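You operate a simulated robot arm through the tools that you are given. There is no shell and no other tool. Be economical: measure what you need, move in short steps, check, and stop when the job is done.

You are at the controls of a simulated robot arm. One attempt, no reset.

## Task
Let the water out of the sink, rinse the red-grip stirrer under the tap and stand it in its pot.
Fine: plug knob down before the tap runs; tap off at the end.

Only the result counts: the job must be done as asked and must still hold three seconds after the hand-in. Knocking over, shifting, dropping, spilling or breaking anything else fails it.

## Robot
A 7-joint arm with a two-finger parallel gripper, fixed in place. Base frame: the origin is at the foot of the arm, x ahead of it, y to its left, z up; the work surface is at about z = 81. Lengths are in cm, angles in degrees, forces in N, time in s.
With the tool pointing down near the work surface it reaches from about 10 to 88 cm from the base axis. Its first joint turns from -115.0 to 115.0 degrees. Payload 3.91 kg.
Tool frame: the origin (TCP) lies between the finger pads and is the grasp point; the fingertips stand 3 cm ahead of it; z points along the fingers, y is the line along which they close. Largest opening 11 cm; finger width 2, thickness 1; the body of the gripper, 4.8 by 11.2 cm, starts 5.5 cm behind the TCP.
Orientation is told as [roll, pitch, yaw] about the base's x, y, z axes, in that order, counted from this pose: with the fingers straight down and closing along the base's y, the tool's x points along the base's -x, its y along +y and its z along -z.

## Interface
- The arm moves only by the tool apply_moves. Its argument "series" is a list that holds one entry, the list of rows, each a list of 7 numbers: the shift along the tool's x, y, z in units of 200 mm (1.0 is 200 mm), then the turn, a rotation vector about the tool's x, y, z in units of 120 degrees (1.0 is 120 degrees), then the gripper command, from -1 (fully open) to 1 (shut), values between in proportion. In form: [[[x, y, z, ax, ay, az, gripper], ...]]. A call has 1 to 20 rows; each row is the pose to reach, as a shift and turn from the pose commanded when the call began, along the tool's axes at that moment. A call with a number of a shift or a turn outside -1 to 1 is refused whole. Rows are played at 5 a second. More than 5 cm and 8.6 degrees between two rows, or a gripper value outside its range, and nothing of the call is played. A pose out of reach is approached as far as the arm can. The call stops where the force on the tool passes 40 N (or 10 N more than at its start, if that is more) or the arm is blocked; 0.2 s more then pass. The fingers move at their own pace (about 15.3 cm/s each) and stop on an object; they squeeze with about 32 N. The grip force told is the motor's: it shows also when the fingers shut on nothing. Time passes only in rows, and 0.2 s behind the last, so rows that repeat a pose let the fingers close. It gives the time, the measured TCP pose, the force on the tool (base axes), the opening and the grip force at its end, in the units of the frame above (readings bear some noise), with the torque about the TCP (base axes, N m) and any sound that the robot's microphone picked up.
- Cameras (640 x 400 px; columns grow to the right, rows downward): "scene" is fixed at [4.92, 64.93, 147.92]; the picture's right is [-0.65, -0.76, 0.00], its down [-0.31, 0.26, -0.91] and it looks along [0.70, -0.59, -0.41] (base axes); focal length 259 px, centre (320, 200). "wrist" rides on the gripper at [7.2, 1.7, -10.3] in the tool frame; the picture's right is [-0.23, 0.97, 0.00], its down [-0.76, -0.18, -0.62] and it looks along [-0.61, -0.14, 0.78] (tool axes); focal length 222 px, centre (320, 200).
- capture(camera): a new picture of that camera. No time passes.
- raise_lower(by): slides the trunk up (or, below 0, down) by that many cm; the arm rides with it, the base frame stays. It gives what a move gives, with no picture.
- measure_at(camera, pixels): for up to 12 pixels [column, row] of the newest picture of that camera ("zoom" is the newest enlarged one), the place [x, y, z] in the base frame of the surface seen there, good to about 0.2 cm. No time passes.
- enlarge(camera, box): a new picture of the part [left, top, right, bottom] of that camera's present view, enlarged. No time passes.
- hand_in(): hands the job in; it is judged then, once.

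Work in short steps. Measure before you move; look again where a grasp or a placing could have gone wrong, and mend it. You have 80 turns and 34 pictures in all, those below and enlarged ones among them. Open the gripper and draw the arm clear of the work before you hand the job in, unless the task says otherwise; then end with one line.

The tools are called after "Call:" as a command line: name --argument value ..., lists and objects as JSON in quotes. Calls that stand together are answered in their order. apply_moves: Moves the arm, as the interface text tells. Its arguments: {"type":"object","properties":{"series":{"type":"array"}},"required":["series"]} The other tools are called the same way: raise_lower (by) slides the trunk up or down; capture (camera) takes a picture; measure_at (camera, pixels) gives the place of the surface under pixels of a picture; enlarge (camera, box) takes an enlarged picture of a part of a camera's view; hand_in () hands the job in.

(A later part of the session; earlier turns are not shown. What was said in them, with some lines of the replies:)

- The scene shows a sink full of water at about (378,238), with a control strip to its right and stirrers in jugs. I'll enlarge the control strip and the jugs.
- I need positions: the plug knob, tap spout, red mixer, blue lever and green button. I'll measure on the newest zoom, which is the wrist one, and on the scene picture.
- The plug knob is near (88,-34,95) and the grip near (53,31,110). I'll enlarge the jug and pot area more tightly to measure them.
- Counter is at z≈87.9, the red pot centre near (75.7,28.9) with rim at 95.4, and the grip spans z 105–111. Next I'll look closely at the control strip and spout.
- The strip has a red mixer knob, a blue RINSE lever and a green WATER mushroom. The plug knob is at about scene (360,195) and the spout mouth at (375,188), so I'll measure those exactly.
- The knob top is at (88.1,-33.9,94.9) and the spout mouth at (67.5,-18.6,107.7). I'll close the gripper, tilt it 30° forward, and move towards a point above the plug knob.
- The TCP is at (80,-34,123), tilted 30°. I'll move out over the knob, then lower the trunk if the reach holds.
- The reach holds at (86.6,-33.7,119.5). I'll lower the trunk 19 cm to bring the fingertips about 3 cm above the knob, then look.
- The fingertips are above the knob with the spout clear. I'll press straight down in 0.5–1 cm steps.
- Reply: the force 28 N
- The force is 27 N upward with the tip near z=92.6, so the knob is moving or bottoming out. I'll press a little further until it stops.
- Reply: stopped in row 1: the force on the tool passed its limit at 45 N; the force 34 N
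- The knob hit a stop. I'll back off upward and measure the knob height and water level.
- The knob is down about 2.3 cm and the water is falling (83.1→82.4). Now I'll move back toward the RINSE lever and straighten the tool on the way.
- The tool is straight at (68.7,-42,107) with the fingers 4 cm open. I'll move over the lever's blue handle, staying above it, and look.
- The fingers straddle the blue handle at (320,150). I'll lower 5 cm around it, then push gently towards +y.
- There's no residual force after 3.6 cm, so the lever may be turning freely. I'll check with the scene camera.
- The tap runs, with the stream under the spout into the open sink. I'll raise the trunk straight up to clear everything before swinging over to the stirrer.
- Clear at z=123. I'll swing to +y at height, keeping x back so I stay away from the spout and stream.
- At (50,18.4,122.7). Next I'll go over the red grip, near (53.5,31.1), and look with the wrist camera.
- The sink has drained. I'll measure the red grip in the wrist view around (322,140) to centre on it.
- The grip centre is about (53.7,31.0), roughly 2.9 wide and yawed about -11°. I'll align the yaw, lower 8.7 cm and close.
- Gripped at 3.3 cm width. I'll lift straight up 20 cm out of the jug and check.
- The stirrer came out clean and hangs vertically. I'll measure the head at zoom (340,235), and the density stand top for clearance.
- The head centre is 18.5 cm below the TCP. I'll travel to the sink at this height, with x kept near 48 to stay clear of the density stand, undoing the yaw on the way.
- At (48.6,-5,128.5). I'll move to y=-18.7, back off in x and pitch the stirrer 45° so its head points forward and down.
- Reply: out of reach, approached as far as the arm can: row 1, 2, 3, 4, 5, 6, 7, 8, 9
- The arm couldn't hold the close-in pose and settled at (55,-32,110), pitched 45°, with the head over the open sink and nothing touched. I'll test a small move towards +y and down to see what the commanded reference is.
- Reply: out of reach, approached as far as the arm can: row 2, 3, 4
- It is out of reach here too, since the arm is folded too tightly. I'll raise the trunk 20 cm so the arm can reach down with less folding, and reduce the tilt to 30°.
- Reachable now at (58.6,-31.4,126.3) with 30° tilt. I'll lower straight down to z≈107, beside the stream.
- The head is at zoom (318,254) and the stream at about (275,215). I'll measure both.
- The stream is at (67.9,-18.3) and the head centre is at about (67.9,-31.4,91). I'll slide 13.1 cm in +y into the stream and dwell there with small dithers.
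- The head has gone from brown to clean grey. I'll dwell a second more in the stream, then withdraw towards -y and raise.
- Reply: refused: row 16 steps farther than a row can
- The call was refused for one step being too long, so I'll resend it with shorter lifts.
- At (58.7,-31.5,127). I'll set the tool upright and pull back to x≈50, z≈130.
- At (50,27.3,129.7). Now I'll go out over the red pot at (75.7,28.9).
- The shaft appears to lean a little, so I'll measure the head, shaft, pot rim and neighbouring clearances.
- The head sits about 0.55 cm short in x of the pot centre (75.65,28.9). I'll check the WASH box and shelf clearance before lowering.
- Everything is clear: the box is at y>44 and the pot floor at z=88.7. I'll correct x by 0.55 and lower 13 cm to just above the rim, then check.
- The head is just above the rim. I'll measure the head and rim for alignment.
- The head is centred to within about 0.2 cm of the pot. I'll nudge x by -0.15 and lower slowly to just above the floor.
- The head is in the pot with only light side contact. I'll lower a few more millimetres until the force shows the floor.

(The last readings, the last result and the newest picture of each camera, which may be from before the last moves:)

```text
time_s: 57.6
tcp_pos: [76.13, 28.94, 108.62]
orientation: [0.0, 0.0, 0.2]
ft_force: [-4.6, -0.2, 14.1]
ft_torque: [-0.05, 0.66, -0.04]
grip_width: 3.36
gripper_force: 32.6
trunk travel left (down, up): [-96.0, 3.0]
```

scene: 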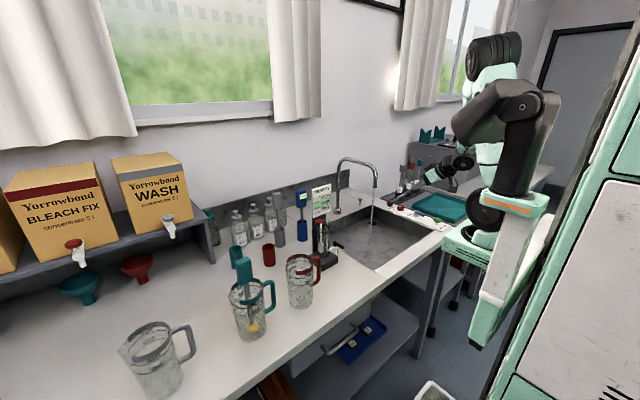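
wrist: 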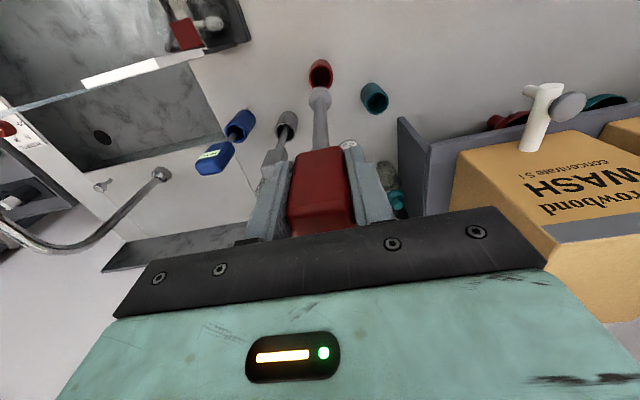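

The floor is reached (14 N up). I'll relieve slightly, open to 5.5 cm and rise straight up.

Call:
apply_moves --series '[[[0, 0, -0.01, 0, 0, 0, 1], [0, 0, -0.01, 0, 0, 0, 0.35], [0, 0, -0.01, 0, 0, 0, 0.1], [0, 0, -0.01, 0, 0, 0, 0], [0, 0, -0.01, 0, 0, 0, 0], [0, 0, -0.1, 0, 0, 0, 0], [0, 0, -0.25, 0, 0, 0, 0], [0, 0, -0.45, 0, 0, 0, 0], [0, 0, -0.65, 0, 0, 0, 0], [0, 0, -0.85, 0, 0, 0, 0], [0, 0, -0.85, 0, 0, 0, 0]]]'

Call:
enlarge --camera "scene" --box '[220, 190, 320, 290]'

```text
time_s: 60.0
tcp_pos: [76.22, 28.88, 125.6]
orientation: [0.0, 0.1, 0.1]
ft_force: [-1.1, 0.7, -0.3]
ft_torque: [0.02, 0.0, 0.02]
grip_width: 5.49
gripper_force: 0.1
trunk travel left (down, up): [-96.0, 3.0]
```

```text
4.00 times, centred on (270, 240) of scene
```

zoom: 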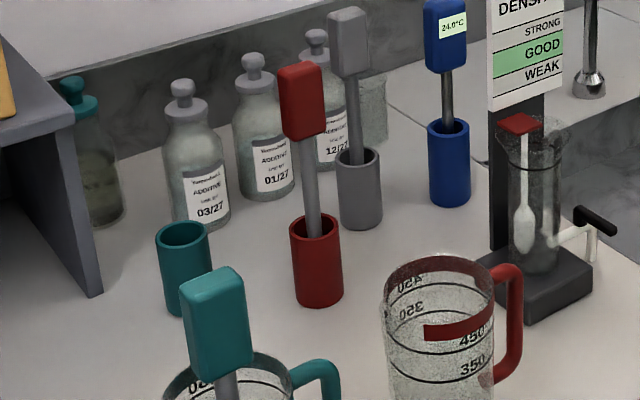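

The red stirrer stands in the red pot. Now I'll return to the lever: first back to x≈50, then across.

Call:
apply_moves --series '[[[0.18, 0, 0, 0, 0, 0, 0], [0.38, 0, 0, 0, 0, 0, 0], [0.58, 0, -0.05, 0, 0, 0, 0], [0.78, 0, -0.05, 0, 0, 0, 0], [0.98, 0, -0.05, 0, 0, 0, 0]]]'

Call:
apply_moves --series '[[[0.15, -0.1, 0, 0, 0, 0, 0], [0.33, -0.2, 0, 0, 0, 0, 0], [0.33, -0.4, 0, 0, 0, 0, 0], [0.33, -0.6, 0, 0, 0, 0, 0], [0.33, -0.8, 0, 0, 0, 0, 0], [0.33, -1.0, 0, 0, 0, 0, 0]]]'

Call:
apply_moves --series '[[[0, -0.2, 0, 0, 0, 0, 0], [0, -0.4, 0, 0, 0, 0, 0], [0, -0.6, 0, 0, 0, 0, 0], [0, -0.8, 0, 0, 0, 0, 0], [0, -1.0, 0, 0, 0, 0, 0]]]'

Call:
apply_moves --series '[[[0, -0.2, 0, 0, 0, 0, 0], [0, -0.4, 0, 0, 0, 0, 0], [0, -0.6, 0, 0, 0, 0, 0], [0, -0.8, 0, 0, 0, 0, 0], [0, -1.0, 0, 0, 0, 0, 0]]]'

Call:
enlarge --camera "scene" --box '[350, 150, 470, 250]'

```text
time_s: 61.2
tcp_pos: [56.47, 28.99, 126.56]
orientation: [-0.1, 0.1, 0.0]
ft_force: [0.8, -0.2, 0.6]
ft_torque: [0.01, -0.01, 0.02]
grip_width: 5.47
gripper_force: 0.1
trunk travel left (down, up): [-96.0, 3.0]
```

```text
time_s: 62.6
tcp_pos: [49.87, 9.03, 126.58]
orientation: [-0.2, 0.1, 0.1]
ft_force: [-0.6, 0.2, 0.3]
ft_torque: [-0.01, 0.01, 0.02]
grip_width: 5.5
gripper_force: 0.0
trunk travel left (down, up): [-96.0, 3.0]
```

```text
time_s: 63.8
tcp_pos: [49.86, -11.1, 126.67]
orientation: [-0.1, 0.1, 0.1]
ft_force: [0.3, -0.4, -0.2]
ft_torque: [-0.03, 0.01, 0.02]
grip_width: 5.5
gripper_force: 0.0
trunk travel left (down, up): [-96.0, 3.0]
```

```text
time_s: 65.0
tcp_pos: [49.98, -30.96, 126.75]
orientation: [-0.1, 0.1, 0.0]
ft_force: [-0.8, 0.3, 0.1]
ft_torque: [-0.02, 0.01, -0.02]
grip_width: 5.5
gripper_force: 0.1
trunk travel left (down, up): [-96.0, 3.0]
```

```text
4.00 times, centred on (410, 200) of scene
```

zoom: 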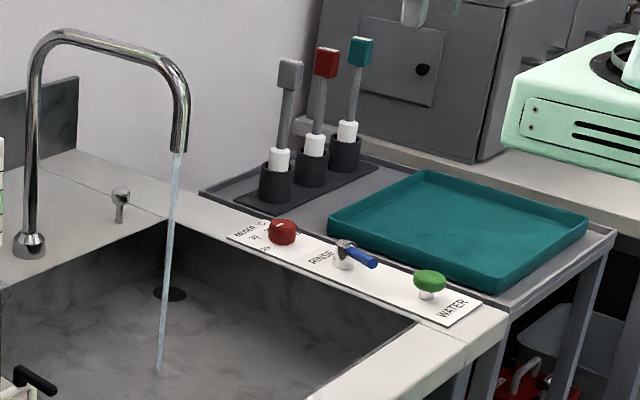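

Call:
measure_at --camera "zoom" --pixels '[[374, 263], [364, 257], [355, 251], [345, 243], [428, 276]]'

```text
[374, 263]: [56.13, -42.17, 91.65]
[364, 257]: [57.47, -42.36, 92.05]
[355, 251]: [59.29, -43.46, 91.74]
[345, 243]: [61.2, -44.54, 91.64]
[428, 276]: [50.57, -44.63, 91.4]
```

The lever tip has swung to (56.1,-42.2), about 25° from off. I'll go above it with the fingers at 4 cm, straddle it as before, and push back towards -y.

Call:
apply_moves --series '[[[-0.1, -0.18, 0, 0, 0, 0, 0.27], [-0.22, -0.36, 0, 0, 0, 0, 0.27], [-0.345, -0.53, 0, 0, 0, 0, 0.27], [-0.345, -0.53, 0.2, 0, 0, 0, 0.27], [-0.345, -0.53, 0.4, 0, 0, 0, 0.27], [-0.345, -0.53, 0.6, 0, 0, 0, 0.27], [-0.345, -0.53, 0.8, 0, 0, 0, 0.27], [-0.345, -0.53, 1.0, 0, 0, 0, 0.27], [-0.345, -0.53, 1.0, 0, 0, 0, 0.27]]]'

```text
time_s: 67.0
tcp_pos: [56.81, -41.75, 106.41]
orientation: [-0.1, 0.0, 0.2]
ft_force: [0.2, -0.1, 0.1]
ft_torque: [0.0, -0.01, 0.0]
grip_width: 4.02
gripper_force: 0.0
trunk travel left (down, up): [-96.0, 3.0]
```

At (56.8,-41.8,106.4). I'll lower to z=93 and push 5.2 cm to -y in small steps; it will stop on force.

Call:
apply_moves --series '[[[0, 0, 0.2, 0, 0, 0, 0.27], [0, 0, 0.4, 0, 0, 0, 0.27], [0, 0, 0.55, 0, 0, 0, 0.27], [0, 0, 0.67, 0, 0, 0, 0.27], [0, 0, 0.67, 0, 0, 0, 0.27], [0, -0.06, 0.67, 0, 0, 0, 0.27], [0, -0.12, 0.67, 0, 0, 0, 0.27], [0, -0.16, 0.67, 0, 0, 0, 0.27], [0, -0.19, 0.67, 0, 0, 0, 0.27], [0, -0.22, 0.67, 0, 0, 0, 0.27], [0, -0.24, 0.67, 0, 0, 0, 0.27], [0, -0.26, 0.67, 0, 0, 0, 0.27]]]'

Call:
enlarge --camera "scene" --box '[350, 150, 470, 250]'

```text
time_s: 69.6
tcp_pos: [56.76, -46.77, 93.12]
orientation: [0.0, 0.3, 0.1]
ft_force: [-0.6, 6.8, 1.5]
ft_torque: [0.17, 0.02, 0.12]
grip_width: 4.39
gripper_force: 3.9
trunk travel left (down, up): [-96.0, 3.0]
```

```text
4.00 times, centred on (410, 200) of scene
```

zoom: 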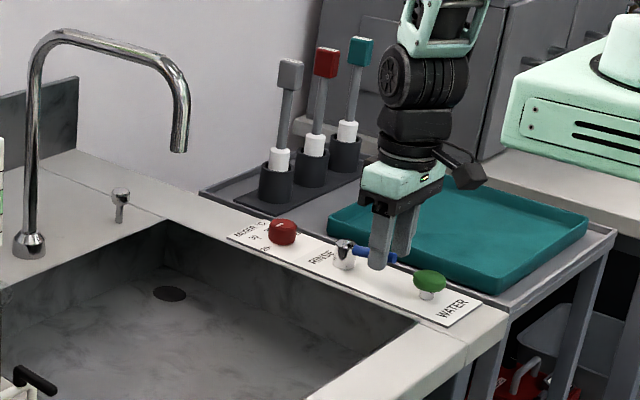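

The tap is off and the lever is at its stop. I'll re-centre the fingers around the lever and rise clear.

Call:
apply_moves --series '[[[0, 0.04, 0, 0, 0, 0, 0.27], [0, 0.072, 0, 0, 0, 0, 0.27], [0, 0.072, -0.15, 0, 0, 0, 0.27], [0, 0.072, -0.35, 0, 0, 0, 0.27], [0, 0.072, -0.55, 0, 0, 0, 0], [0, 0.072, -0.75, 0, 0, 0, -0.5], [0, 0.072, -0.95, 0, 0, 0, -1], [0.2, 0.072, -1, 0, 0, 0, -1], [0.2, 0.072, -1, 0, 0, 0, -1]]]'

Call:
capture --camera "scene"

Call:
measure_at --camera "scene" --pixels '[[360.3, 195], [360.3, 197], [298, 255]]'

```text
time_s: 71.6
tcp_pos: [52.84, -45.43, 113.18]
orientation: [0.0, 0.0, 0.2]
ft_force: [-0.8, -0.3, -0.3]
ft_torque: [0.0, -0.01, 0.01]
grip_width: 11.0
gripper_force: 0.1
trunk travel left (down, up): [-96.0, 3.0]
```

```text
5 pictures are left
```

scene: 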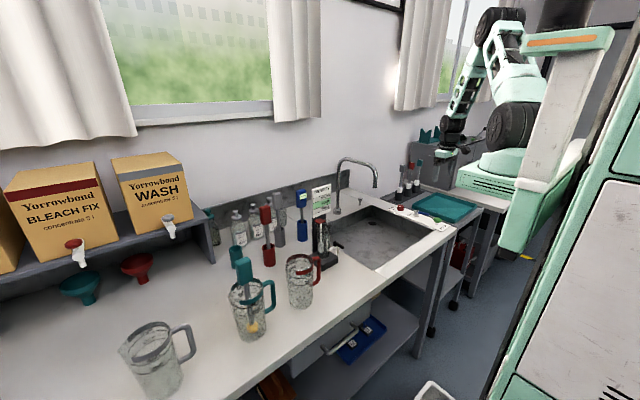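

```text
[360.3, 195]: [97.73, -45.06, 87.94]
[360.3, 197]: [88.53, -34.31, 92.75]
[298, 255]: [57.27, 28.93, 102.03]
```

The sink is empty with the knob down (top about 92.7), the tap is dry, the stirrer stands in its red pot, and the arm is clear with the gripper open. I'm handing in.

Call:
hand_in

```text
The job is handed in.
```

The sink is drained with the plug knob down, the red-grip stirrer is rinsed clean and standing in its red pot, and the tap is off. I've handed the job in.
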